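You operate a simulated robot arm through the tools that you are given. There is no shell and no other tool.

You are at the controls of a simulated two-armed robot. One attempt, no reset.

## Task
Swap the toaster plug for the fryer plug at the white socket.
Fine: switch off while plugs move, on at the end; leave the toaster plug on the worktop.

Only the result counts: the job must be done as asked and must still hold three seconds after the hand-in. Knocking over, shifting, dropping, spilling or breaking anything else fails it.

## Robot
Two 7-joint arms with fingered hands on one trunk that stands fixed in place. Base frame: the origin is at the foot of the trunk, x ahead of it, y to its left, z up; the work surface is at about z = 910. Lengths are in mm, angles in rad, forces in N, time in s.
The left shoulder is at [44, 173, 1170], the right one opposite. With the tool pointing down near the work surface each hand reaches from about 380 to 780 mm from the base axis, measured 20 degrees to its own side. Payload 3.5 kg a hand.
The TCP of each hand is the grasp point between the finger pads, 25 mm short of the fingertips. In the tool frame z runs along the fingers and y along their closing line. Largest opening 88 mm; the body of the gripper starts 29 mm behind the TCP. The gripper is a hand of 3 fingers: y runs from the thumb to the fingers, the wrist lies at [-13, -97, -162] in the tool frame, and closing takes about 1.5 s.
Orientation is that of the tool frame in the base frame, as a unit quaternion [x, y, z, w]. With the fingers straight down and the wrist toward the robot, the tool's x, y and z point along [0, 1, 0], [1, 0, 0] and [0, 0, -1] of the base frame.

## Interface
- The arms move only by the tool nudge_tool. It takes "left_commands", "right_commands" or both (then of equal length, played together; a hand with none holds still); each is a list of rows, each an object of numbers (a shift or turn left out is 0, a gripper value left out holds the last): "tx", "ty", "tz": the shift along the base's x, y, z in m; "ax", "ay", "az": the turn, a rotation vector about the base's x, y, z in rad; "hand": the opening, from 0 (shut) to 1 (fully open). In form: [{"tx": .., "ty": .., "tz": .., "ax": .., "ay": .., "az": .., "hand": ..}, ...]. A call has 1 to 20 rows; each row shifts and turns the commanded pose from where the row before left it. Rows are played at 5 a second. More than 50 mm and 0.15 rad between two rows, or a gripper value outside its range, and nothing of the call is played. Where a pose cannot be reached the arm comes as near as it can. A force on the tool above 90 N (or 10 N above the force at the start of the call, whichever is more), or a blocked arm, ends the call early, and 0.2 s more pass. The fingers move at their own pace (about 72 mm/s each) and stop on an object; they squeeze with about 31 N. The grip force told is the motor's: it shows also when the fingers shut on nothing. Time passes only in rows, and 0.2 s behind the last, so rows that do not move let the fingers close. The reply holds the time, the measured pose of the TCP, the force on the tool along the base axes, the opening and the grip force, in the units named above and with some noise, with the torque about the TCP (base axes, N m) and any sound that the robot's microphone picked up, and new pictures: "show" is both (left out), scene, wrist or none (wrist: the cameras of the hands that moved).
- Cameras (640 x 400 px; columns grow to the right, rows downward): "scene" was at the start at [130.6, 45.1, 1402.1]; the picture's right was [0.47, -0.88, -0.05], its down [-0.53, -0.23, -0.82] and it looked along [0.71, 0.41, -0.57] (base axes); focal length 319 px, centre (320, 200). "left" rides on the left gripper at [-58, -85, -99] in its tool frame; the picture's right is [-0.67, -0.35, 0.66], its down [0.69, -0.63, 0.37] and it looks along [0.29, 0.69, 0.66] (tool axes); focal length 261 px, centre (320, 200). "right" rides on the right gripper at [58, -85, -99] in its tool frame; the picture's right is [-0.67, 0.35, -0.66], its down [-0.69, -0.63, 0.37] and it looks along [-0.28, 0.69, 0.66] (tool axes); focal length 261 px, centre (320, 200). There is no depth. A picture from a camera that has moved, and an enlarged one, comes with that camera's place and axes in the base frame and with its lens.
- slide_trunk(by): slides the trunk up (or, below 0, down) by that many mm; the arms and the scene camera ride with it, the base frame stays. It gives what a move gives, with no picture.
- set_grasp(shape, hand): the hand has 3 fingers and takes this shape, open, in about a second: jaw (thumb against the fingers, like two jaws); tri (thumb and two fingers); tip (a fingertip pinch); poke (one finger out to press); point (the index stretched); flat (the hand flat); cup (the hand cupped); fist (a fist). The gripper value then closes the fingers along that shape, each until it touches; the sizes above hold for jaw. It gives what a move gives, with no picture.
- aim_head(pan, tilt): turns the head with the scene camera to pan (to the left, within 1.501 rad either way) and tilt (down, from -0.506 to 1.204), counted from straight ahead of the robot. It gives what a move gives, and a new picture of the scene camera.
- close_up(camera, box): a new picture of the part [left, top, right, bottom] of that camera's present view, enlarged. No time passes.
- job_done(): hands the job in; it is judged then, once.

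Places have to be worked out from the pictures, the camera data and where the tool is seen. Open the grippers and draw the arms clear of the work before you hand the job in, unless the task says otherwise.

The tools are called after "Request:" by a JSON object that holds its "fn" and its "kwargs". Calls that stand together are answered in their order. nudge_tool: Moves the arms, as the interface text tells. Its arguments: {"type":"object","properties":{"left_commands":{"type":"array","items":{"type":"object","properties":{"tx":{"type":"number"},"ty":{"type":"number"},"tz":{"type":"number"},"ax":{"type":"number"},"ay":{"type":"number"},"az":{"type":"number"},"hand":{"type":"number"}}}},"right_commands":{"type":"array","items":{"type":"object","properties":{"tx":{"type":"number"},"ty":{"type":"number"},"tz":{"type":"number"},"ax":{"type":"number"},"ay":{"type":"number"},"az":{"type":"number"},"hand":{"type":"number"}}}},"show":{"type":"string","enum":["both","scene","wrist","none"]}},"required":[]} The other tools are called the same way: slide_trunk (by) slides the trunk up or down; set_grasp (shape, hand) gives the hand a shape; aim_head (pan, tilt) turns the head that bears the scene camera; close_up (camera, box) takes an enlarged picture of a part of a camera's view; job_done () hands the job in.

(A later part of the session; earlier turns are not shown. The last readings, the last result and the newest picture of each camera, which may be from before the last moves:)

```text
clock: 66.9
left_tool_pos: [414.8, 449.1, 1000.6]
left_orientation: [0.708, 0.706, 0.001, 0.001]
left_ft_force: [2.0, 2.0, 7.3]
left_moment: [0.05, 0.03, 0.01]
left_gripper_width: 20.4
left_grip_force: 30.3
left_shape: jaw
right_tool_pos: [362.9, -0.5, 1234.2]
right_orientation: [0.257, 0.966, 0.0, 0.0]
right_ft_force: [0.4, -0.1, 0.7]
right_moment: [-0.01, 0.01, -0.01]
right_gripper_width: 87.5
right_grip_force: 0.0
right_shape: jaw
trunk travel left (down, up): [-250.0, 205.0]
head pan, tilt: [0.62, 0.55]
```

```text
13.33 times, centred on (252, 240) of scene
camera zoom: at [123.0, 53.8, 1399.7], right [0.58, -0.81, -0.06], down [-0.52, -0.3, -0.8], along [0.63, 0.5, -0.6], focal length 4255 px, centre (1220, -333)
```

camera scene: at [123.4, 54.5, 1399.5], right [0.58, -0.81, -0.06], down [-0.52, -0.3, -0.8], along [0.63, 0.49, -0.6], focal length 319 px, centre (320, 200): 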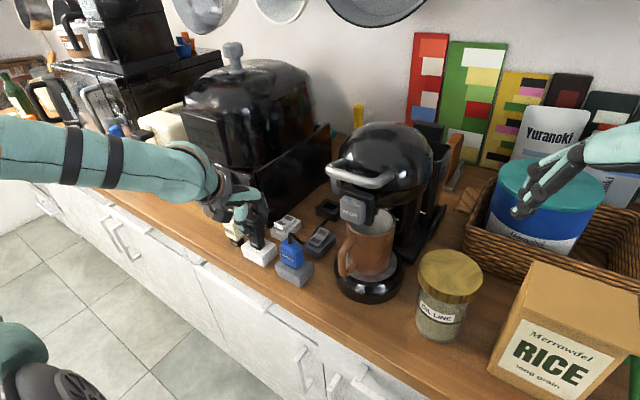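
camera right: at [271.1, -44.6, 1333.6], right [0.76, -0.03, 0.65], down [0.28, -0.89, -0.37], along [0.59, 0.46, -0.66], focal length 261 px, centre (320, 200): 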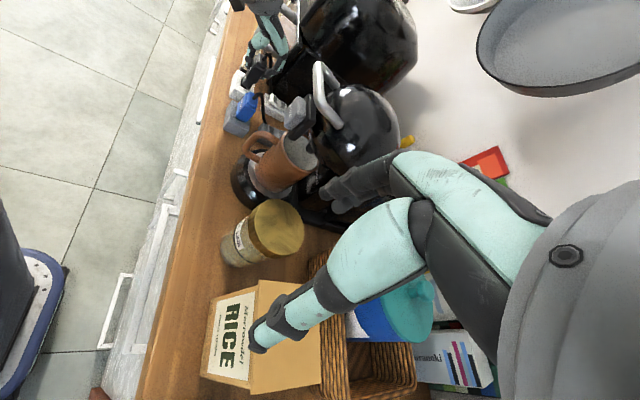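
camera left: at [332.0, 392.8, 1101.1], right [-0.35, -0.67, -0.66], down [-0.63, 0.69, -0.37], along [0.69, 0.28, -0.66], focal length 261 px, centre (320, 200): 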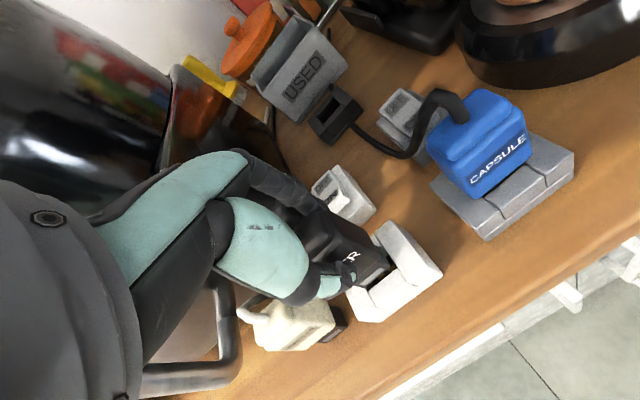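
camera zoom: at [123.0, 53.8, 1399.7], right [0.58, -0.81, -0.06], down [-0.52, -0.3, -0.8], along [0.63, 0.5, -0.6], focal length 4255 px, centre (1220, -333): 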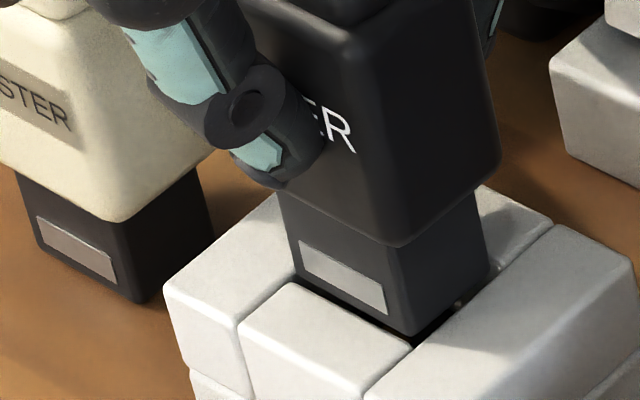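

Contact again at ~7 N. Visual precision is limited to about ±1 mm, so I'll do a light tactile search: keep a gentle downward bias and sweep slowly in y, looking for a drop in z.

Request:
{"fn": "nudge_tool", "kwargs": {"left_commands": [{"tz": -0.001}, {"ty": 0.0004}, {"ty": 0.0004}, {"ty": 0.0004}, {"ty": 0.0004}, {"tz": 0.0}], "show": "none"}}

Request:
{"fn": "nudge_tool", "kwargs": {"left_commands": [{"tx": 0.0005}, {"ty": -0.0004}, {"ty": -0.0004}, {"ty": -0.0004}, {"ty": -0.0004}, {"ty": -0.0004}, {"tz": 0.0}], "show": "none"}}

```text
clock: 68.3
left_tool_pos: [414.6, 449.3, 1000.7]
left_orientation: [0.708, 0.707, 0.001, 0.0]
left_ft_force: [5.6, 0.0, 17.1]
left_moment: [0.01, -0.14, -0.03]
left_gripper_width: 20.9
left_grip_force: 30.5
left_shape: jaw
right_tool_pos: [363.5, -1.8, 1234.7]
right_orientation: [0.257, 0.967, 0.0, -0.001]
right_ft_force: [0.2, -0.6, 0.2]
right_moment: [0.02, -0.01, -0.01]
right_gripper_width: 87.6
right_grip_force: 0.0
right_shape: jaw
trunk travel left (down, up): [-250.0, 205.0]
head pan, tilt: [0.62, 0.55]
```

```text
clock: 69.9
left_tool_pos: [414.5, 447.0, 998.6]
left_orientation: [0.707, 0.707, 0.001, -0.001]
left_ft_force: [5.0, 6.5, 25.2]
left_moment: [0.2, -0.1, 0.07]
left_gripper_width: 20.9
left_grip_force: 31.2
left_shape: jaw
right_tool_pos: [363.4, -0.8, 1234.4]
right_orientation: [0.258, 0.966, 0.001, 0.0]
right_ft_force: [0.6, 0.3, -0.4]
right_moment: [-0.01, 0.0, 0.05]
right_gripper_width: 87.6
right_grip_force: 0.0
right_shape: jaw
trunk travel left (down, up): [-250.0, 205.0]
head pan, tilt: [0.62, 0.55]
```

Force rose to 25 N and the grip width grew a little, so the plug may be tilting. I'll look before doing anything else.

Request:
{"fn": "close_up", "kwargs": {"camera": "right", "box": [240, 79, 250, 87]}}

Request:
{"fn": "close_up", "kwargs": {"camera": "scene", "box": [235, 225, 270, 255]}}

Request:
{"fn": "close_up", "kwargs": {"camera": "left", "box": [345, 225, 450, 320]}}

Request:
{"fn": "close_up", "kwargs": {"camera": "right", "box": [220, 50, 290, 110]}}

```text
16.00 times, centred on (245, 83) of right
camera zoom: at [269.5, -45.9, 1334.0], right [0.75, -0.03, 0.66], down [0.28, -0.89, -0.37], along [0.59, 0.46, -0.66], focal length 4170 px, centre (1520, 2072)
```

zoom: 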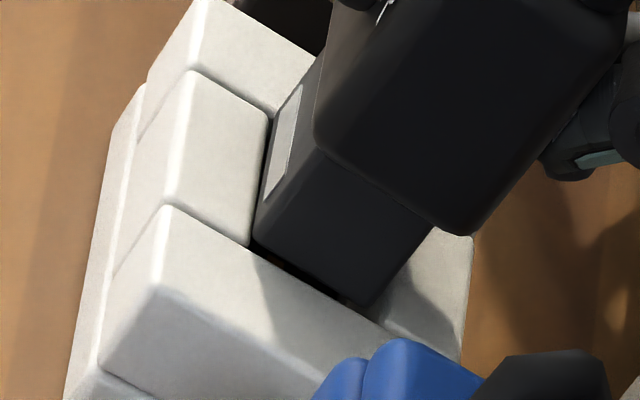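

```text
13.33 times, centred on (252, 240) of scene
camera zoom: at [121.9, 52.9, 1399.8], right [0.58, -0.81, -0.07], down [-0.52, -0.3, -0.8], along [0.63, 0.5, -0.6], focal length 4255 px, centre (1220, -333)
```

zoom: 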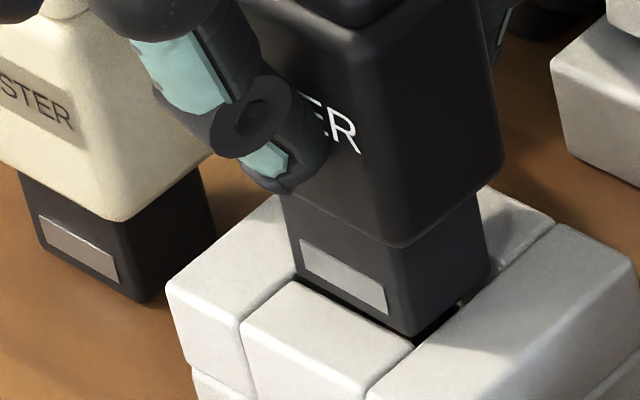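

```text
4.21 times, centred on (398, 272) of left
camera zoom: at [329.8, 389.1, 1097.2], right [-0.35, -0.67, -0.66], down [-0.63, 0.69, -0.37], along [0.7, 0.29, -0.66], focal length 1098 px, centre (-6, -105)
```

zoom: 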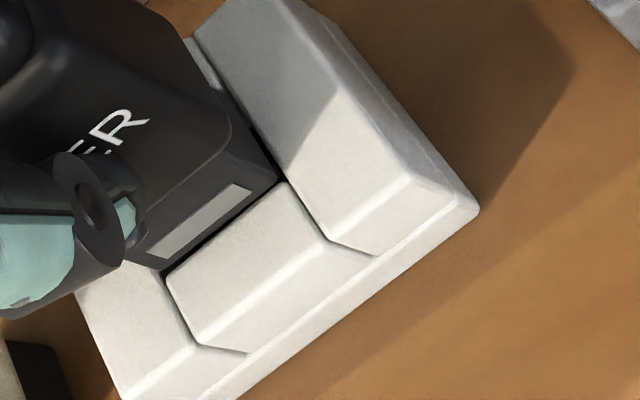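

```text
6.67 times, centred on (255, 80) of right
camera zoom: at [269.5, -45.9, 1334.0], right [0.75, -0.03, 0.66], down [0.28, -0.89, -0.37], along [0.59, 0.46, -0.66], focal length 1738 px, centre (753, 1000)
```

zoom: 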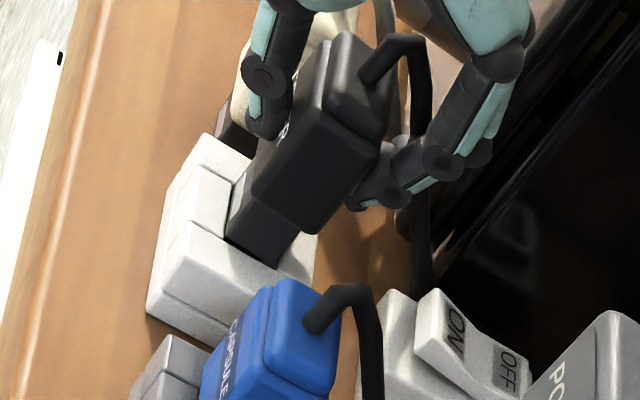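

The nose isn't sliding; friction holds it on the rim. I'll use a tilt insertion instead: lift, tilt so the right bottom edge enters first to find the well by touch, then straighten. First I'll lift and check the plug in the fingers.

Request:
{"fn": "nudge_tool", "kwargs": {"left_commands": [{"tz": 0.004}, {"tz": 0.005}, {"tz": 0.005}, {"tz": 0.0}, {"tz": 0.0}], "show": "none"}}

Request:
{"fn": "close_up", "kwargs": {"camera": "right", "box": [230, 65, 260, 90]}}

Request:
{"fn": "close_up", "kwargs": {"camera": "left", "box": [280, 160, 480, 340]}}

Request:
{"fn": "close_up", "kwargs": {"camera": "scene", "box": [225, 200, 285, 270]}}

```text
clock: 71.1
left_tool_pos: [415.3, 447.7, 1012.7]
left_orientation: [0.708, 0.706, 0.0, 0.0]
left_ft_force: [-0.1, 0.4, -0.4]
left_moment: [0.0, -0.03, -0.02]
left_gripper_width: 20.6
left_grip_force: 31.0
left_shape: jaw
right_tool_pos: [364.0, -0.4, 1234.7]
right_orientation: [0.257, 0.966, -0.001, 0.0]
right_ft_force: [0.2, 0.0, 0.3]
right_moment: [0.03, -0.01, 0.01]
right_gripper_width: 87.5
right_grip_force: 0.1
right_shape: jaw
trunk travel left (down, up): [-250.0, 205.0]
head pan, tilt: [0.62, 0.55]
```

```text
16.00 times, centred on (245, 78) of right
camera zoom: at [271.1, -44.6, 1333.6], right [0.76, -0.03, 0.65], down [0.28, -0.89, -0.37], along [0.59, 0.46, -0.66], focal length 4170 px, centre (1520, 2160)
```

zoom: 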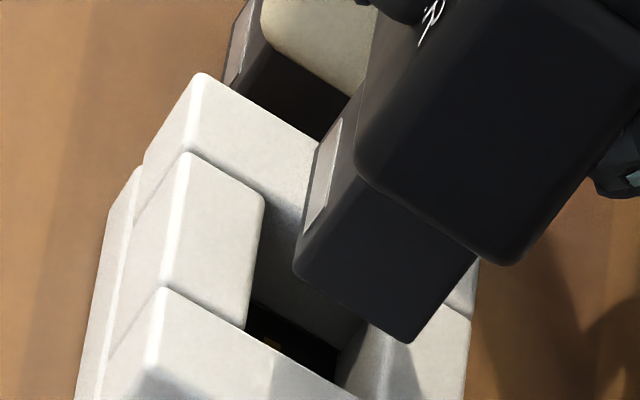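

```text
2.22 times, centred on (380, 250) of left
camera zoom: at [331.1, 390.2, 1110.4], right [-0.35, -0.67, -0.66], down [-0.63, 0.69, -0.37], along [0.69, 0.28, -0.66], focal length 579 px, centre (187, 89)
```

zoom: 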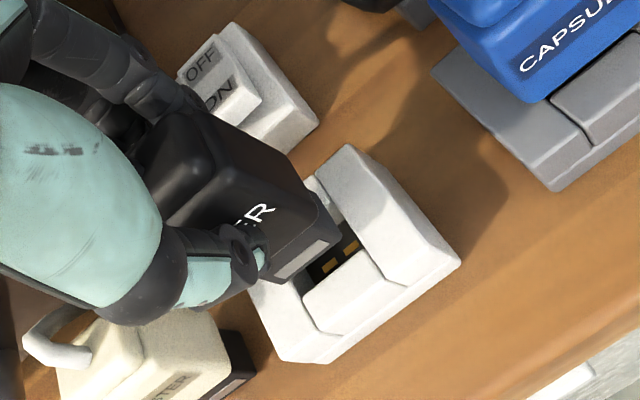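

```text
5.71 times, centred on (255, 235) of scene
camera zoom: at [123.5, 54.4, 1399.5], right [0.58, -0.81, -0.06], down [-0.52, -0.3, -0.8], along [0.63, 0.49, -0.6], focal length 1824 px, centre (691, 0)
```

zoom: 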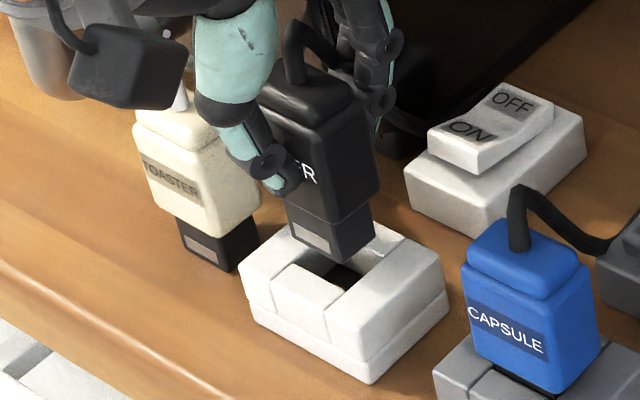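

At this height the x position looks right (front gap ≈0.9 mm) and y needs a bit more +. Now I'll start the tilt insertion: tilt 0.15 rad about x (right edge down) with a y compensation, and come down to ~3 mm above the rim.

Request:
{"fn": "nudge_tool", "kwargs": {"left_commands": [{"ty": -0.003, "ax": 0.075}, {"ty": -0.0027, "ax": 0.075}, {"tz": -0.004}, {"tz": -0.004}, {"tz": 0.0}, {"tz": 0.0}], "show": "none"}}

Request:
{"fn": "close_up", "kwargs": {"camera": "right", "box": [230, 70, 260, 92]}}

Request:
{"fn": "close_up", "kwargs": {"camera": "scene", "box": [230, 220, 275, 260]}}

Request:
{"fn": "close_up", "kwargs": {"camera": "left", "box": [345, 225, 450, 320]}}

```text
clock: 72.5
left_tool_pos: [414.5, 442.1, 1003.4]
left_orientation: [0.705, 0.705, 0.053, -0.052]
left_ft_force: [-0.1, -0.4, -1.1]
left_moment: [0.0, 0.03, 0.03]
left_gripper_width: 20.4
left_grip_force: 30.9
left_shape: jaw
right_tool_pos: [363.8, 1.3, 1234.7]
right_orientation: [0.257, 0.966, -0.001, 0.0]
right_ft_force: [-0.1, 0.4, 0.2]
right_moment: [0.01, 0.02, 0.01]
right_gripper_width: 87.5
right_grip_force: 0.0
right_shape: jaw
trunk travel left (down, up): [-250.0, 205.0]
head pan, tilt: [0.62, 0.55]
```

```text
16.00 times, centred on (245, 81) of right
camera zoom: at [271.1, -44.5, 1333.6], right [0.76, -0.03, 0.65], down [0.28, -0.89, -0.37], along [0.59, 0.46, -0.66], focal length 4170 px, centre (1520, 2104)
```

zoom: 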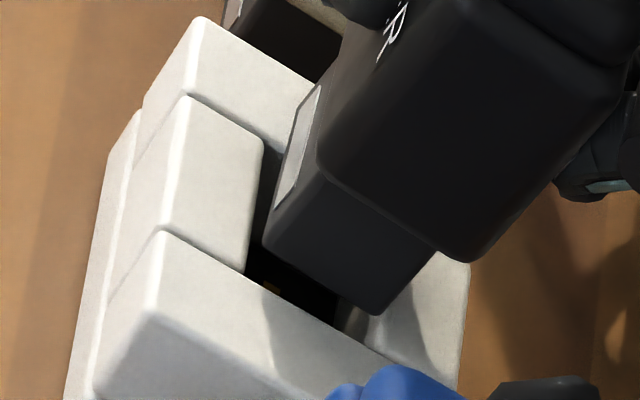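

```text
10.00 times, centred on (252, 240) of scene
camera zoom: at [123.6, 54.4, 1399.5], right [0.58, -0.81, -0.06], down [-0.52, -0.3, -0.8], along [0.63, 0.49, -0.6], focal length 3191 px, centre (995, -200)
```

zoom: 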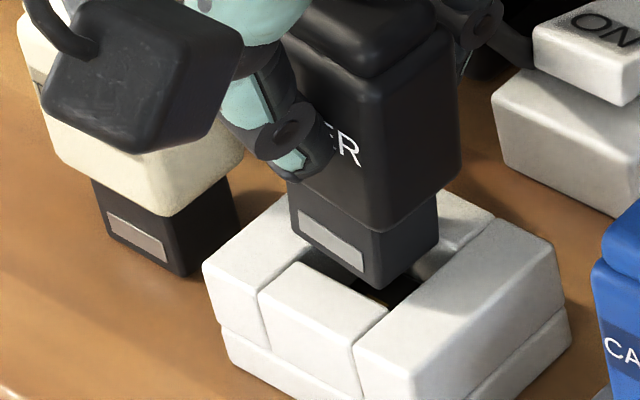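

```text
4.21 times, centred on (398, 272) of left
camera zoom: at [331.0, 370.0, 1092.2], right [-0.35, -0.56, -0.75], down [-0.63, 0.73, -0.26], along [0.69, 0.38, -0.61], focal length 1098 px, centre (-6, -105)
```

zoom: 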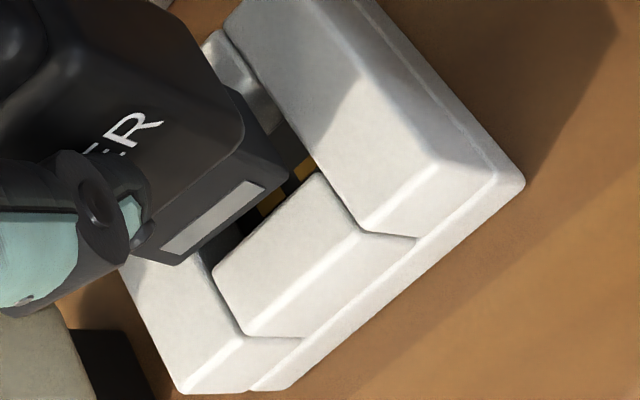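

The tilted nose has its right edge over the middle of the well. I'll lower 4 mm and see if that edge enters without contact.

Request:
{"fn": "nudge_tool", "kwargs": {"left_commands": [{"tz": -0.0015}, {"tz": -0.0015}, {"tz": -0.001}, {"tz": 0.0}], "show": "none"}}

Request:
{"fn": "close_up", "kwargs": {"camera": "right", "box": [230, 70, 260, 92]}}

Request:
{"fn": "close_up", "kwargs": {"camera": "scene", "box": [230, 220, 275, 260]}}

```text
clock: 73.5
left_tool_pos: [416.1, 442.7, 1002.1]
left_orientation: [0.706, 0.704, 0.053, -0.053]
left_ft_force: [0.1, -0.4, -0.5]
left_moment: [0.01, -0.06, 0.01]
left_gripper_width: 20.7
left_grip_force: 31.5
left_shape: jaw
right_tool_pos: [363.0, 0.7, 1235.1]
right_orientation: [0.257, 0.966, -0.001, 0.0]
right_ft_force: [-0.8, 0.3, -0.5]
right_moment: [0.0, -0.02, -0.01]
right_gripper_width: 87.3
right_grip_force: 0.1
right_shape: jaw
trunk travel left (down, up): [-250.0, 205.0]
head pan, tilt: [0.62, 0.55]
```

```text
16.00 times, centred on (245, 81) of right
camera zoom: at [271.2, -44.5, 1333.6], right [0.76, -0.03, 0.65], down [0.28, -0.89, -0.37], along [0.59, 0.46, -0.66], focal length 4170 px, centre (1520, 2104)
```

zoom: 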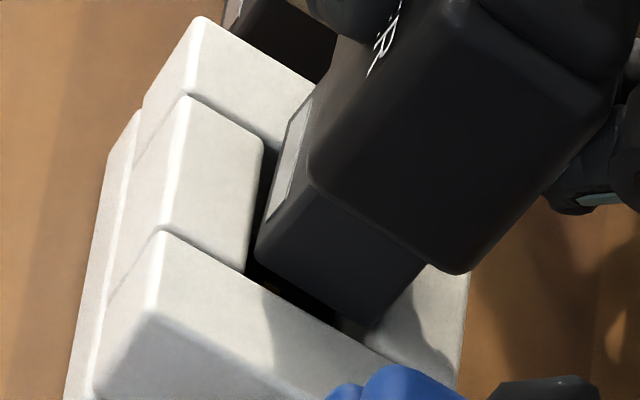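

```text
10.00 times, centred on (252, 240) of scene
camera zoom: at [123.6, 54.4, 1399.5], right [0.58, -0.81, -0.06], down [-0.52, -0.3, -0.8], along [0.63, 0.49, -0.6], focal length 3191 px, centre (995, -200)
```

zoom: 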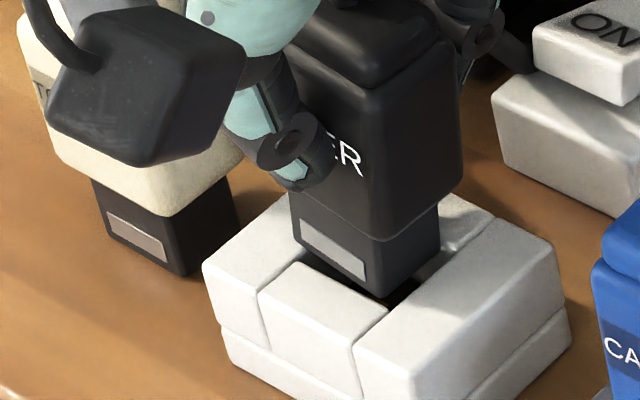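

No contact yet; the right edge is about at rim level and moving into the well. Continuing down 3 mm.

Request:
{"fn": "nudge_tool", "kwargs": {"left_commands": [{"tz": -0.001}, {"tz": -0.001}, {"tz": -0.001}, {"tz": 0.0}], "show": "none"}}

Request:
{"fn": "close_up", "kwargs": {"camera": "right", "box": [230, 70, 260, 92]}}

Request:
{"fn": "close_up", "kwargs": {"camera": "scene", "box": [230, 220, 275, 260]}}

Request:
{"fn": "close_up", "kwargs": {"camera": "left", "box": [345, 225, 450, 320]}}

```text
clock: 74.5
left_tool_pos: [414.8, 443.0, 998.4]
left_orientation: [0.706, 0.705, 0.053, -0.053]
left_ft_force: [0.9, -0.9, 1.2]
left_moment: [0.01, -0.05, -0.02]
left_gripper_width: 20.7
left_grip_force: 30.4
left_shape: jaw
right_tool_pos: [363.8, -0.3, 1234.7]
right_orientation: [0.258, 0.966, -0.001, 0.0]
right_ft_force: [0.2, 0.1, 0.2]
right_moment: [-0.04, 0.01, 0.01]
right_gripper_width: 87.6
right_grip_force: 0.2
right_shape: jaw
trunk travel left (down, up): [-250.0, 205.0]
head pan, tilt: [0.62, 0.55]
```

```text
16.00 times, centred on (245, 81) of right
camera zoom: at [271.1, -44.8, 1333.6], right [0.76, -0.03, 0.65], down [0.28, -0.89, -0.37], along [0.59, 0.46, -0.66], focal length 4170 px, centre (1520, 2104)
```

zoom: 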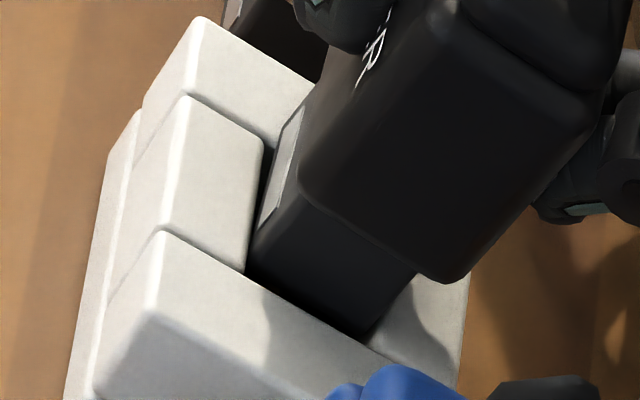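

```text
10.00 times, centred on (252, 240) of scene
camera zoom: at [123.5, 54.1, 1399.5], right [0.58, -0.81, -0.07], down [-0.52, -0.3, -0.8], along [0.63, 0.49, -0.6], focal length 3191 px, centre (995, -200)
```

zoom: 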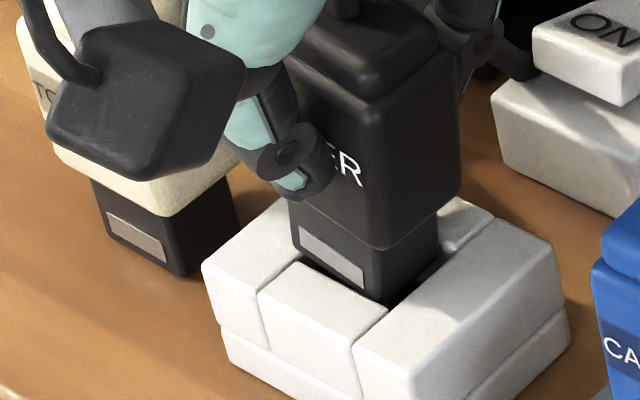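

```text
4.21 times, centred on (398, 272) of left
camera zoom: at [330.9, 370.7, 1086.8], right [-0.35, -0.56, -0.75], down [-0.63, 0.73, -0.26], along [0.7, 0.38, -0.61], focal length 1098 px, centre (-6, -105)
```

zoom: 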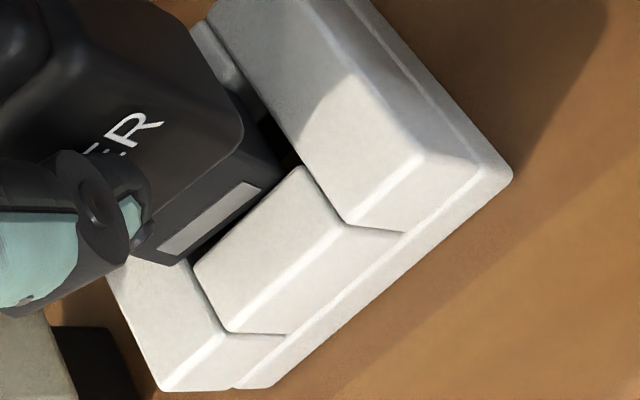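

The right edge has entered below the rim with almost no force. Now I'll slide −y until it touches the right inner wall.

Request:
{"fn": "nudge_tool", "kwargs": {"left_commands": [{"tz": 0.0005, "ty": -0.001}, {"ty": -0.001}, {"tz": 0.0}], "show": "none"}}

Request:
{"fn": "nudge_tool", "kwargs": {"left_commands": [{"ty": -0.001}, {"tz": 0.0}], "show": "none"}}

Request:
{"fn": "nudge_tool", "kwargs": {"left_commands": [{"ty": -0.001}, {"tz": 0.0}], "show": "none"}}

Request:
{"fn": "close_up", "kwargs": {"camera": "scene", "box": [230, 220, 275, 260]}}

Request:
{"fn": "close_up", "kwargs": {"camera": "left", "box": [345, 225, 450, 320]}}

```text
clock: 75.3
left_tool_pos: [415.1, 441.4, 997.9]
left_orientation: [0.706, 0.704, 0.054, -0.053]
left_ft_force: [0.1, -0.8, -0.6]
left_moment: [0.01, -0.03, -0.03]
left_gripper_width: 21.0
left_grip_force: 31.3
left_shape: jaw
right_tool_pos: [363.2, 0.1, 1234.3]
right_orientation: [0.257, 0.966, 0.0, 0.0]
right_ft_force: [0.5, -0.3, 0.0]
right_moment: [0.0, 0.0, -0.05]
right_gripper_width: 87.9
right_grip_force: 0.0
right_shape: jaw
trunk travel left (down, up): [-250.0, 205.0]
head pan, tilt: [0.62, 0.55]
```

```text
clock: 75.9
left_tool_pos: [414.3, 440.9, 998.9]
left_orientation: [0.706, 0.704, 0.054, -0.053]
left_ft_force: [1.5, -0.1, -0.6]
left_moment: [0.01, -0.05, 0.01]
left_gripper_width: 20.6
left_grip_force: 31.1
left_shape: jaw
right_tool_pos: [363.9, -0.6, 1234.8]
right_orientation: [0.257, 0.966, -0.001, 0.0]
right_ft_force: [0.3, -0.2, 0.2]
right_moment: [-0.02, -0.01, 0.01]
right_gripper_width: 87.6
right_grip_force: 0.2
right_shape: jaw
trunk travel left (down, up): [-250.0, 205.0]
head pan, tilt: [0.62, 0.55]
```

```text
clock: 76.5
left_tool_pos: [415.6, 439.6, 998.6]
left_orientation: [0.706, 0.704, 0.053, -0.053]
left_ft_force: [0.9, 1.2, 0.0]
left_moment: [0.05, -0.07, 0.02]
left_gripper_width: 20.6
left_grip_force: 31.3
left_shape: jaw
right_tool_pos: [363.6, 0.5, 1234.9]
right_orientation: [0.257, 0.966, -0.001, 0.001]
right_ft_force: [-0.4, 0.2, -0.6]
right_moment: [0.0, -0.02, 0.04]
right_gripper_width: 87.5
right_grip_force: 0.0
right_shape: jaw
trunk travel left (down, up): [-250.0, 205.0]
head pan, tilt: [0.62, 0.55]
```

```text
10.00 times, centred on (252, 240) of scene
camera zoom: at [123.7, 54.5, 1399.5], right [0.58, -0.81, -0.06], down [-0.52, -0.3, -0.8], along [0.63, 0.49, -0.6], focal length 3191 px, centre (995, -200)
```

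zoom: 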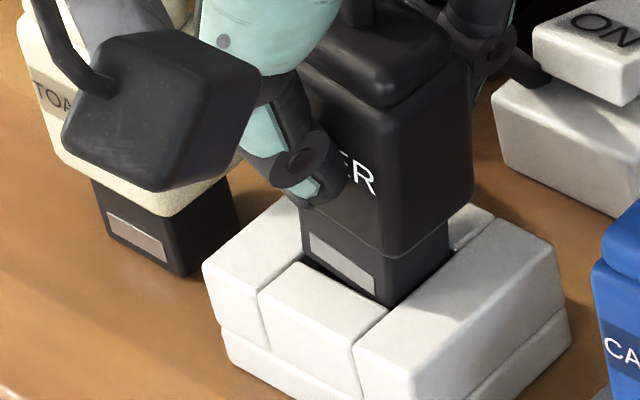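

```text
4.21 times, centred on (398, 272) of left
camera zoom: at [330.6, 367.2, 1086.8], right [-0.35, -0.56, -0.75], down [-0.63, 0.73, -0.26], along [0.69, 0.38, -0.61], focal length 1098 px, centre (-6, -105)
```

zoom: 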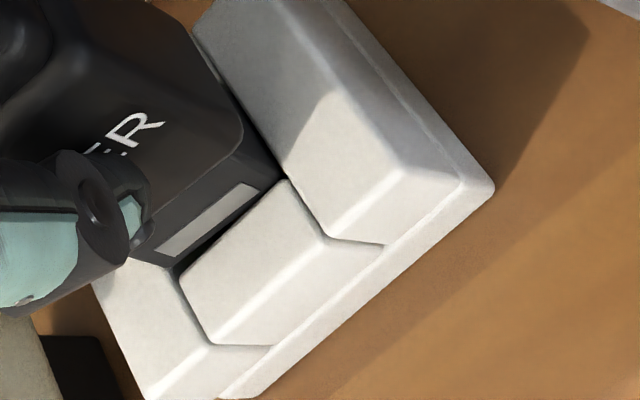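

The right edge sits inside, by the right wall, with hardly any force. Now I'll rotate back upright about that edge so the left edge swings down into the well.

Request:
{"fn": "nudge_tool", "kwargs": {"left_commands": [{"ty": 0.003, "tz": -0.0002, "ax": -0.05}, {"ty": 0.003, "tz": -0.0003, "ax": -0.05}, {"tz": 0.0}], "show": "none"}}

Request:
{"fn": "nudge_tool", "kwargs": {"left_commands": [{"ty": 0.003, "tz": -0.0005, "ax": -0.05}, {"tz": 0.0}, {"tz": 0.0}], "show": "none"}}

Request:
{"fn": "close_up", "kwargs": {"camera": "scene", "box": [230, 220, 275, 260]}}

Request:
{"fn": "close_up", "kwargs": {"camera": "right", "box": [230, 70, 260, 92]}}

Request:
{"fn": "close_up", "kwargs": {"camera": "left", "box": [345, 225, 450, 320]}}

```text
clock: 77.3
left_tool_pos: [415.2, 445.8, 995.5]
left_orientation: [0.708, 0.706, 0.018, -0.018]
left_ft_force: [-0.1, 1.6, -0.8]
left_moment: [0.03, 0.01, -0.01]
left_gripper_width: 20.6
left_grip_force: 31.2
left_shape: jaw
right_tool_pos: [364.8, -0.6, 1235.4]
right_orientation: [0.257, 0.967, -0.001, 0.0]
right_ft_force: [-0.8, 0.4, 0.8]
right_moment: [-0.02, 0.02, -0.03]
right_gripper_width: 87.7
right_grip_force: 0.0
right_shape: jaw
trunk travel left (down, up): [-250.0, 205.0]
head pan, tilt: [0.62, 0.55]
```

```text
clock: 78.1
left_tool_pos: [415.8, 449.1, 995.7]
left_orientation: [0.708, 0.707, 0.0, 0.0]
left_ft_force: [1.5, 1.0, -0.2]
left_moment: [0.04, 0.0, 0.0]
left_gripper_width: 20.5
left_grip_force: 31.3
left_shape: jaw
right_tool_pos: [364.9, 0.6, 1234.3]
right_orientation: [0.257, 0.966, 0.0, -0.001]
right_ft_force: [0.8, 0.2, 0.4]
right_moment: [0.03, 0.01, 0.03]
right_gripper_width: 87.7
right_grip_force: 0.0
right_shape: jaw
trunk travel left (down, up): [-250.0, 205.0]
head pan, tilt: [0.62, 0.55]
```

```text
10.00 times, centred on (252, 240) of scene
camera zoom: at [123.7, 54.5, 1399.5], right [0.58, -0.81, -0.06], down [-0.52, -0.3, -0.8], along [0.63, 0.49, -0.6], focal length 3191 px, centre (995, -200)
```

zoom: 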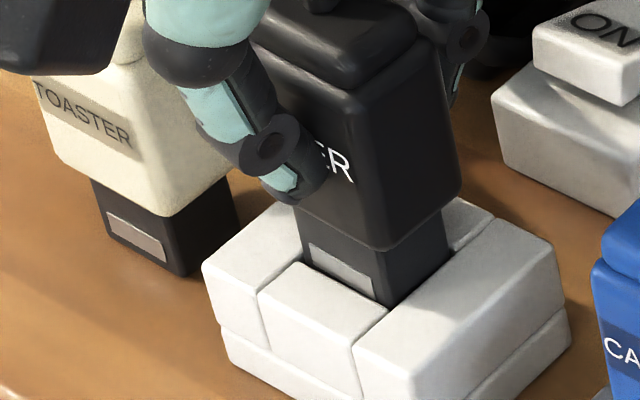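

```text
16.00 times, centred on (245, 81) of right
camera zoom: at [271.3, -44.5, 1333.6], right [0.76, -0.03, 0.65], down [0.28, -0.89, -0.37], along [0.59, 0.46, -0.66], focal length 4170 px, centre (1520, 2104)
```

zoom: 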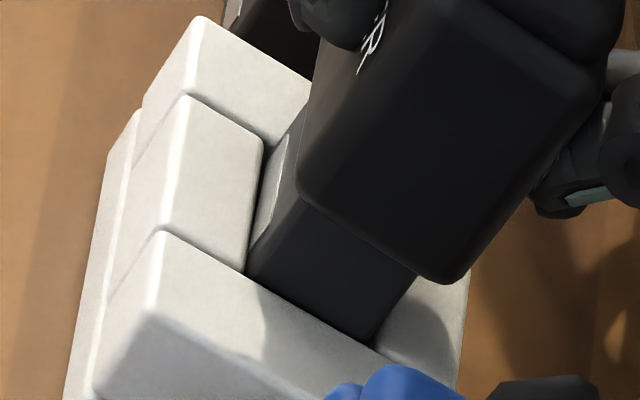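

```text
4.21 times, centred on (398, 272) of left
camera zoom: at [330.9, 390.3, 1095.0], right [-0.35, -0.67, -0.66], down [-0.63, 0.69, -0.37], along [0.69, 0.28, -0.66], focal length 1098 px, centre (-6, -105)
```

zoom: 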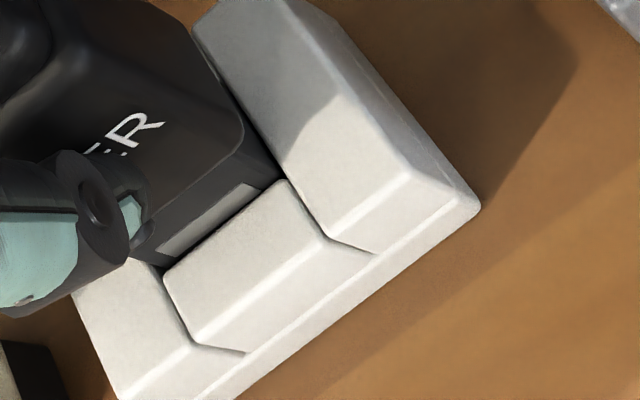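

The nose is now upright and inside the well by about 4 mm with almost no force. I'll push it straight down in small steps.

Request:
{"fn": "nudge_tool", "kwargs": {"left_commands": [{"tz": -0.002}, {"tz": -0.002}, {"tz": 0.0}], "show": "none"}}

Request:
{"fn": "nudge_tool", "kwargs": {"left_commands": [{"tz": -0.002}, {"tz": -0.001}, {"tz": 0.0}], "show": "none"}}

```text
clock: 78.9
left_tool_pos: [415.2, 448.8, 993.6]
left_orientation: [0.707, 0.707, 0.0, -0.001]
left_ft_force: [0.3, 0.5, 0.1]
left_moment: [0.01, 0.01, 0.04]
left_gripper_width: 20.7
left_grip_force: 31.0
left_shape: jaw
right_tool_pos: [363.9, 0.6, 1234.5]
right_orientation: [0.257, 0.966, -0.001, 0.0]
right_ft_force: [-0.4, 0.5, 0.4]
right_moment: [0.01, 0.01, -0.01]
right_gripper_width: 87.7
right_grip_force: 0.1
right_shape: jaw
trunk travel left (down, up): [-250.0, 205.0]
head pan, tilt: [0.62, 0.55]
```

```text
clock: 79.7
left_tool_pos: [415.7, 448.8, 990.3]
left_orientation: [0.708, 0.707, 0.0, 0.0]
left_ft_force: [0.6, 0.4, 0.4]
left_moment: [0.05, -0.01, 0.03]
left_gripper_width: 20.5
left_grip_force: 31.0
left_shape: jaw
right_tool_pos: [363.8, 0.6, 1235.4]
right_orientation: [0.257, 0.966, -0.001, 0.0]
right_ft_force: [0.1, 0.5, 0.3]
right_moment: [0.0, 0.01, -0.01]
right_gripper_width: 87.6
right_grip_force: 0.2
right_shape: jaw
trunk travel left (down, up): [-250.0, 205.0]
head pan, tilt: [0.62, 0.55]
```

It is sliding in freely (z=990 with near-zero force). I'll continue down until it bottoms out.

Request:
{"fn": "nudge_tool", "kwargs": {"left_commands": [{"tz": -0.002}, {"tz": -0.001}, {"tz": 0.0}], "show": "none"}}

Request:
{"fn": "nudge_tool", "kwargs": {"left_commands": [{"tz": -0.0015}, {"tz": -0.001}, {"tz": 0.0}], "show": "none"}}

Request:
{"fn": "close_up", "kwargs": {"camera": "scene", "box": [230, 220, 275, 260]}}

Request:
{"fn": "close_up", "kwargs": {"camera": "right", "box": [230, 70, 260, 92]}}

```text
clock: 80.5
left_tool_pos: [416.9, 448.1, 987.2]
left_orientation: [0.708, 0.706, 0.0, -0.001]
left_ft_force: [0.1, 1.2, 3.5]
left_moment: [0.04, 0.01, -0.01]
left_gripper_width: 20.6
left_grip_force: 30.7
left_shape: jaw
right_tool_pos: [364.2, 0.1, 1234.8]
right_orientation: [0.257, 0.966, -0.001, 0.0]
right_ft_force: [-0.4, -0.9, -0.2]
right_moment: [0.03, -0.03, 0.0]
right_gripper_width: 87.6
right_grip_force: 0.0
right_shape: jaw
trunk travel left (down, up): [-250.0, 205.0]
head pan, tilt: [0.62, 0.55]
```

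```text
clock: 81.3
left_tool_pos: [416.6, 447.4, 985.3]
left_orientation: [0.707, 0.707, 0.0, -0.001]
left_ft_force: [-0.7, 3.4, 5.0]
left_moment: [0.09, -0.01, 0.04]
left_gripper_width: 20.5
left_grip_force: 31.0
left_shape: jaw
right_tool_pos: [363.4, 0.5, 1234.8]
right_orientation: [0.258, 0.966, -0.002, 0.0]
right_ft_force: [-0.4, 0.3, 0.9]
right_moment: [0.02, 0.01, 0.03]
right_gripper_width: 87.4
right_grip_force: 0.1
right_shape: jaw
trunk travel left (down, up): [-250.0, 205.0]
head pan, tilt: [0.62, 0.55]
```

```text
10.00 times, centred on (252, 240) of scene
camera zoom: at [123.0, 54.5, 1399.6], right [0.58, -0.81, -0.06], down [-0.52, -0.3, -0.8], along [0.63, 0.49, -0.6], focal length 3191 px, centre (995, -200)
```

zoom: 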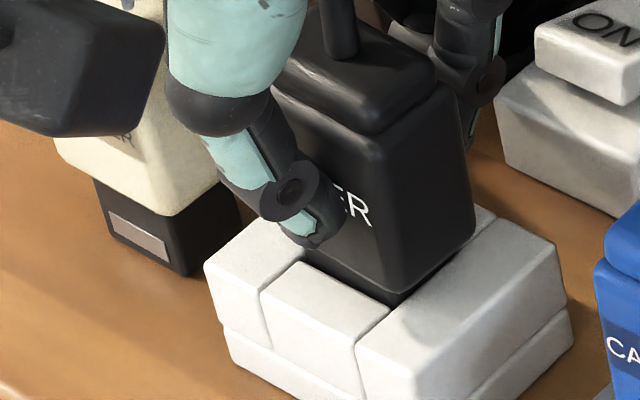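

```text
16.00 times, centred on (245, 81) of right
camera zoom: at [270.5, -44.4, 1333.8], right [0.76, -0.03, 0.65], down [0.28, -0.89, -0.37], along [0.59, 0.46, -0.66], focal length 4170 px, centre (1520, 2104)
```

zoom: 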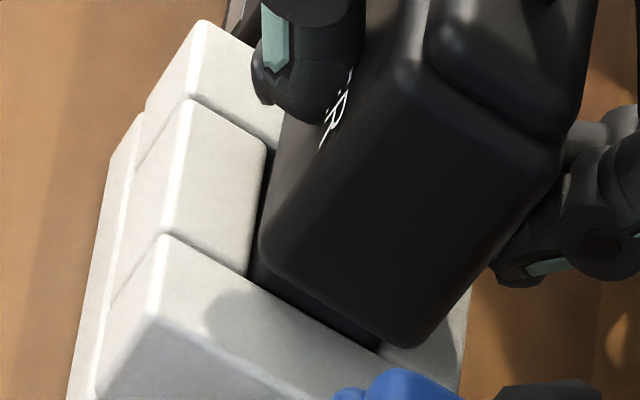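

Nearly seated: 5 N, with the body's bottom just above the rim. I'll press a little more to reach the bottom.

Request:
{"fn": "nudge_tool", "kwargs": {"left_commands": [{"tz": -0.0015, "ty": 0.0005}, {"tz": -0.001}, {"tz": 0.0}], "show": "none"}}

Request:
{"fn": "nudge_tool", "kwargs": {"left_commands": [{"tz": -0.0015}, {"tz": -0.001}, {"tz": 0.0}], "show": "none"}}

Request:
{"fn": "close_up", "kwargs": {"camera": "scene", "box": [230, 220, 275, 260]}}

Request:
{"fn": "close_up", "kwargs": {"camera": "right", "box": [230, 70, 260, 92]}}

```text
clock: 82.1
left_tool_pos: [415.6, 447.7, 982.3]
left_orientation: [0.708, 0.707, 0.001, 0.0]
left_ft_force: [0.5, 3.6, 13.3]
left_moment: [0.1, -0.09, 0.04]
left_gripper_width: 20.8
left_grip_force: 30.9
left_shape: jaw
right_tool_pos: [363.4, 0.3, 1234.5]
right_orientation: [0.257, 0.966, 0.0, 0.0]
right_ft_force: [-0.3, 0.8, -0.3]
right_moment: [-0.03, 0.02, -0.04]
right_gripper_width: 87.8
right_grip_force: 0.0
right_shape: jaw
trunk travel left (down, up): [-250.0, 205.0]
head pan, tilt: [0.62, 0.55]
```

```text
clock: 82.9
left_tool_pos: [414.7, 447.7, 980.5]
left_orientation: [0.708, 0.706, 0.001, 0.001]
left_ft_force: [3.0, 6.5, 26.3]
left_moment: [0.16, -0.12, 0.06]
left_gripper_width: 20.9
left_grip_force: 30.5
left_shape: jaw
right_tool_pos: [362.0, -1.4, 1235.6]
right_orientation: [0.257, 0.966, 0.0, 0.0]
right_ft_force: [-0.4, 0.3, 0.1]
right_moment: [0.0, 0.02, 0.03]
right_gripper_width: 87.7
right_grip_force: 0.1
right_shape: jaw
trunk travel left (down, up): [-250.0, 205.0]
head pan, tilt: [0.62, 0.55]
```

```text
10.00 times, centred on (252, 240) of scene
camera zoom: at [121.1, 52.8, 1399.9], right [0.58, -0.81, -0.06], down [-0.52, -0.3, -0.8], along [0.63, 0.5, -0.59], focal length 3191 px, centre (995, -200)
```

zoom: 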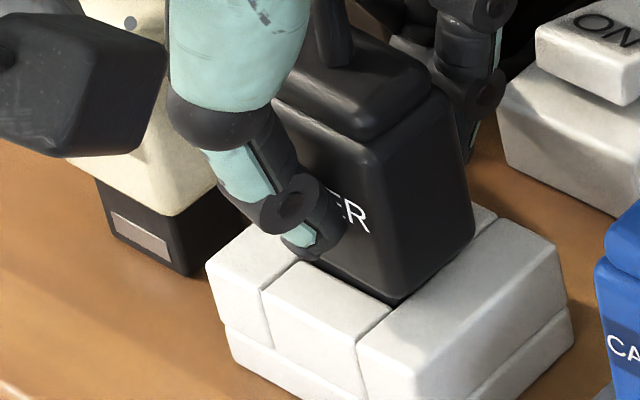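

```text
16.00 times, centred on (245, 81) of right
camera zoom: at [268.7, -46.0, 1334.3], right [0.75, -0.03, 0.66], down [0.28, -0.89, -0.37], along [0.59, 0.46, -0.66], focal length 4170 px, centre (1520, 2104)
```

zoom: 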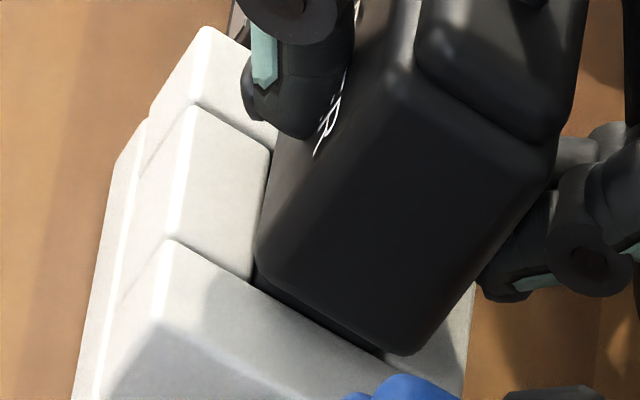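

It has bottomed out: the body is down on the socket and the force climbs to 26 N. I'll relax the pressure and then open the fingers gently.

Request:
{"fn": "nudge_tool", "kwargs": {"left_commands": [{"tz": 0.002}, {"tz": 0.001}, {"tz": 0.0}, {"hand": 0.28}, {"hand": 0.34}, {"hand": 0.42}, {"hand": 0.5}, {"tz": 0.0}, {"tz": 0.0}]}}

Request:
{"fn": "close_up", "kwargs": {"camera": "scene", "box": [215, 195, 285, 265]}}

Request:
{"fn": "close_up", "kwargs": {"camera": "right", "box": [220, 50, 290, 110]}}

Request:
{"fn": "close_up", "kwargs": {"camera": "left", "box": [250, 150, 450, 350]}}

```text
clock: 84.9
left_tool_pos: [417.0, 448.6, 983.0]
left_orientation: [0.707, 0.707, 0.001, 0.0]
left_ft_force: [-0.5, 0.5, 0.2]
left_moment: [0.0, -0.02, -0.06]
left_gripper_width: 43.4
left_grip_force: 0.1
left_shape: jaw
right_tool_pos: [364.5, 0.5, 1235.7]
right_orientation: [0.257, 0.966, -0.001, -0.001]
right_ft_force: [-0.2, 0.8, -0.4]
right_moment: [0.02, 0.03, 0.02]
right_gripper_width: 88.0
right_grip_force: 0.0
right_shape: jaw
trunk travel left (down, up): [-250.0, 205.0]
head pan, tilt: [0.62, 0.55]
camera scene: at [123.4, 54.3, 1399.5], right [0.58, -0.81, -0.06], down [-0.52, -0.3, -0.8], along [0.63, 0.49, -0.6], focal length 319 px, centre (320, 200)
camera left: at [331.8, 390.1, 1080.6], right [-0.35, -0.67, -0.66], down [-0.63, 0.69, -0.37], along [0.69, 0.28, -0.66], focal length 261 px, centre (320, 200)
```

scene: 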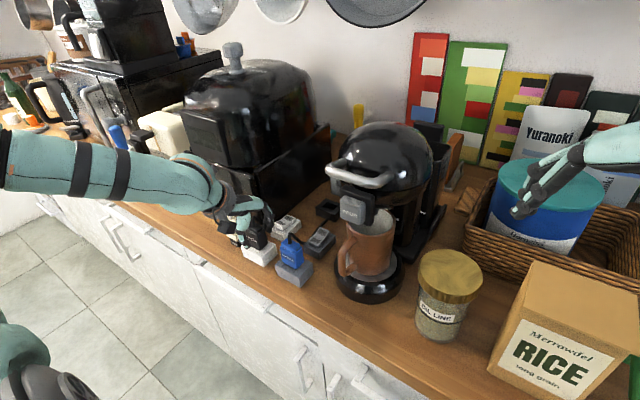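
left: 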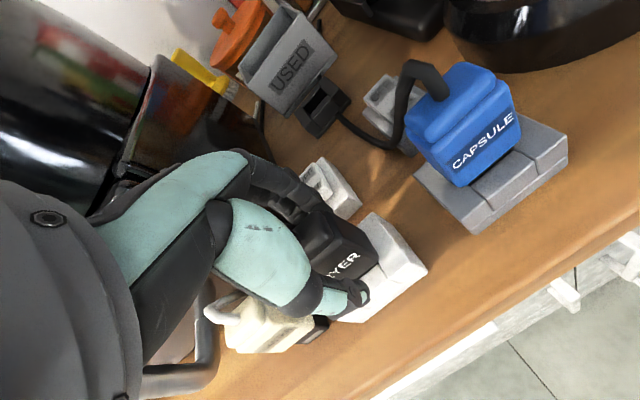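

```text
5.71 times, centred on (250, 230) of scene
camera zoom: at [123.4, 54.3, 1399.5], right [0.58, -0.81, -0.06], down [-0.52, -0.3, -0.8], along [0.63, 0.49, -0.6], focal length 1824 px, centre (720, 29)
```

zoom: 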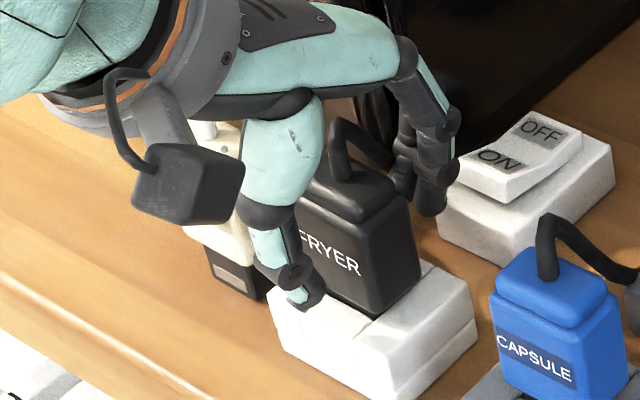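

```text
6.67 times, centred on (255, 80) of right
camera zoom: at [271.0, -44.7, 1333.6], right [0.76, -0.03, 0.65], down [0.28, -0.89, -0.37], along [0.59, 0.46, -0.66], focal length 1738 px, centre (753, 1000)
```

zoom: 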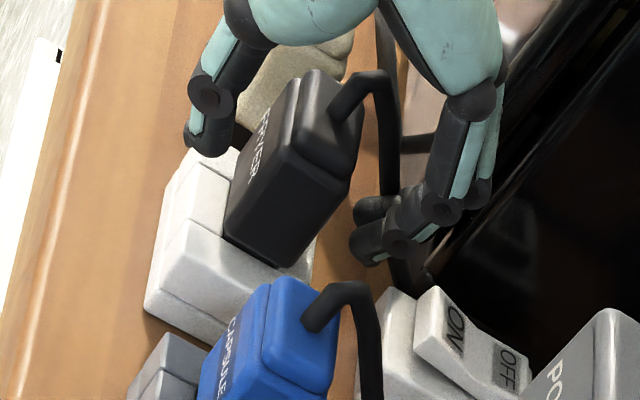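

```text
2.00 times, centred on (350, 250) of left
camera zoom: at [331.8, 390.1, 1080.6], right [-0.35, -0.67, -0.66], down [-0.63, 0.69, -0.37], along [0.69, 0.28, -0.66], focal length 521 px, centre (260, 100)
```

zoom: 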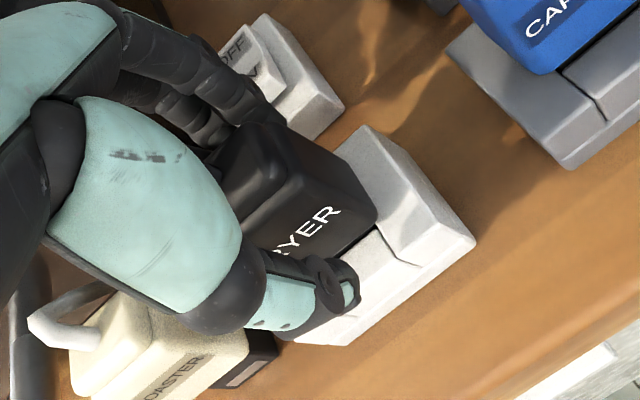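

The fryer plug is fully seated and the hand is open around it; the toaster plug still stands beside it. I'll raise the left hand straight up slowly, watching for any snag on the cable.

Request:
{"fn": "nudge_tool", "kwargs": {"left_commands": [{"tz": 0.005}, {"tz": 0.01}, {"tz": 0.01}, {"tz": 0.015}, {"tz": 0.02}, {"tz": 0.02}, {"tz": 0.0}]}}

Request:
{"fn": "close_up", "kwargs": {"camera": "scene", "box": [205, 180, 315, 290]}}

Request:
{"fn": "close_up", "kwargs": {"camera": "right", "box": [220, 50, 290, 110]}}

```text
clock: 86.5
left_tool_pos: [416.7, 449.6, 1059.9]
left_orientation: [0.708, 0.706, 0.0, 0.0]
left_ft_force: [0.0, -0.1, 0.5]
left_moment: [0.0, 0.05, -0.02]
left_gripper_width: 43.4
left_grip_force: 0.0
left_shape: jaw
right_tool_pos: [364.6, 0.4, 1235.6]
right_orientation: [0.257, 0.966, -0.001, 0.0]
right_ft_force: [0.1, -0.3, 0.3]
right_moment: [-0.01, 0.02, -0.01]
right_gripper_width: 87.5
right_grip_force: 0.0
right_shape: jaw
trunk travel left (down, up): [-250.0, 205.0]
head pan, tilt: [0.62, 0.55]
camera scene: at [123.7, 54.5, 1399.5], right [0.58, -0.81, -0.06], down [-0.52, -0.3, -0.8], along [0.63, 0.49, -0.6], focal length 319 px, centre (320, 200)
camera left: at [332.4, 390.2, 1159.1], right [-0.35, -0.67, -0.66], down [-0.63, 0.69, -0.37], along [0.69, 0.28, -0.66], focal length 261 px, centre (320, 200)
```

scene: 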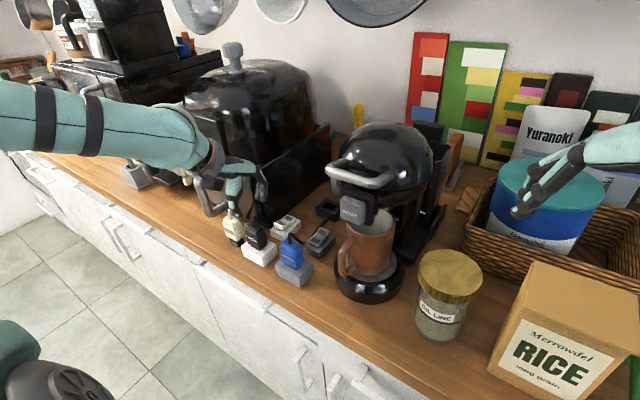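
left: 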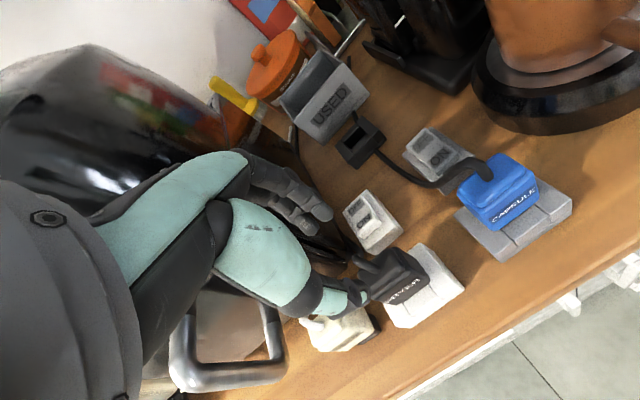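

```text
3.64 times, centred on (260, 235) of scene
camera zoom: at [123.7, 54.5, 1399.5], right [0.58, -0.81, -0.06], down [-0.52, -0.3, -0.8], along [0.63, 0.49, -0.6], focal length 1160 px, centre (538, 73)
```

zoom: 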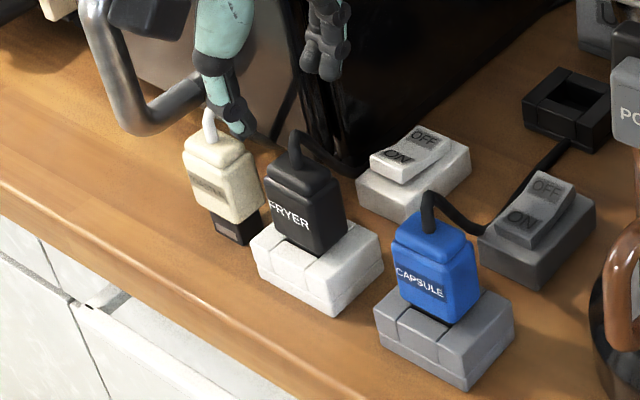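

```text
6.67 times, centred on (255, 80) of right
camera zoom: at [271.2, -44.5, 1333.6], right [0.76, -0.03, 0.65], down [0.28, -0.89, -0.37], along [0.59, 0.46, -0.66], focal length 1738 px, centre (753, 1000)
```

zoom: 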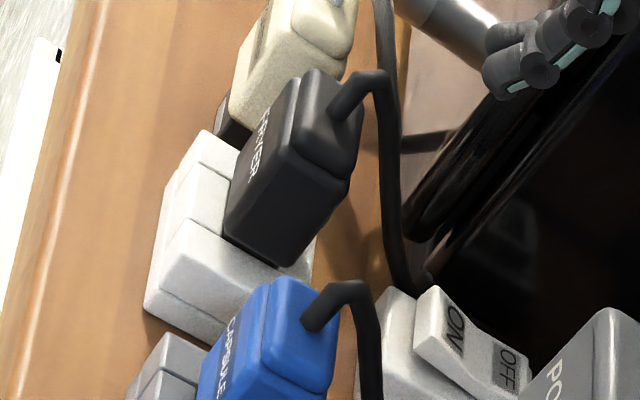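

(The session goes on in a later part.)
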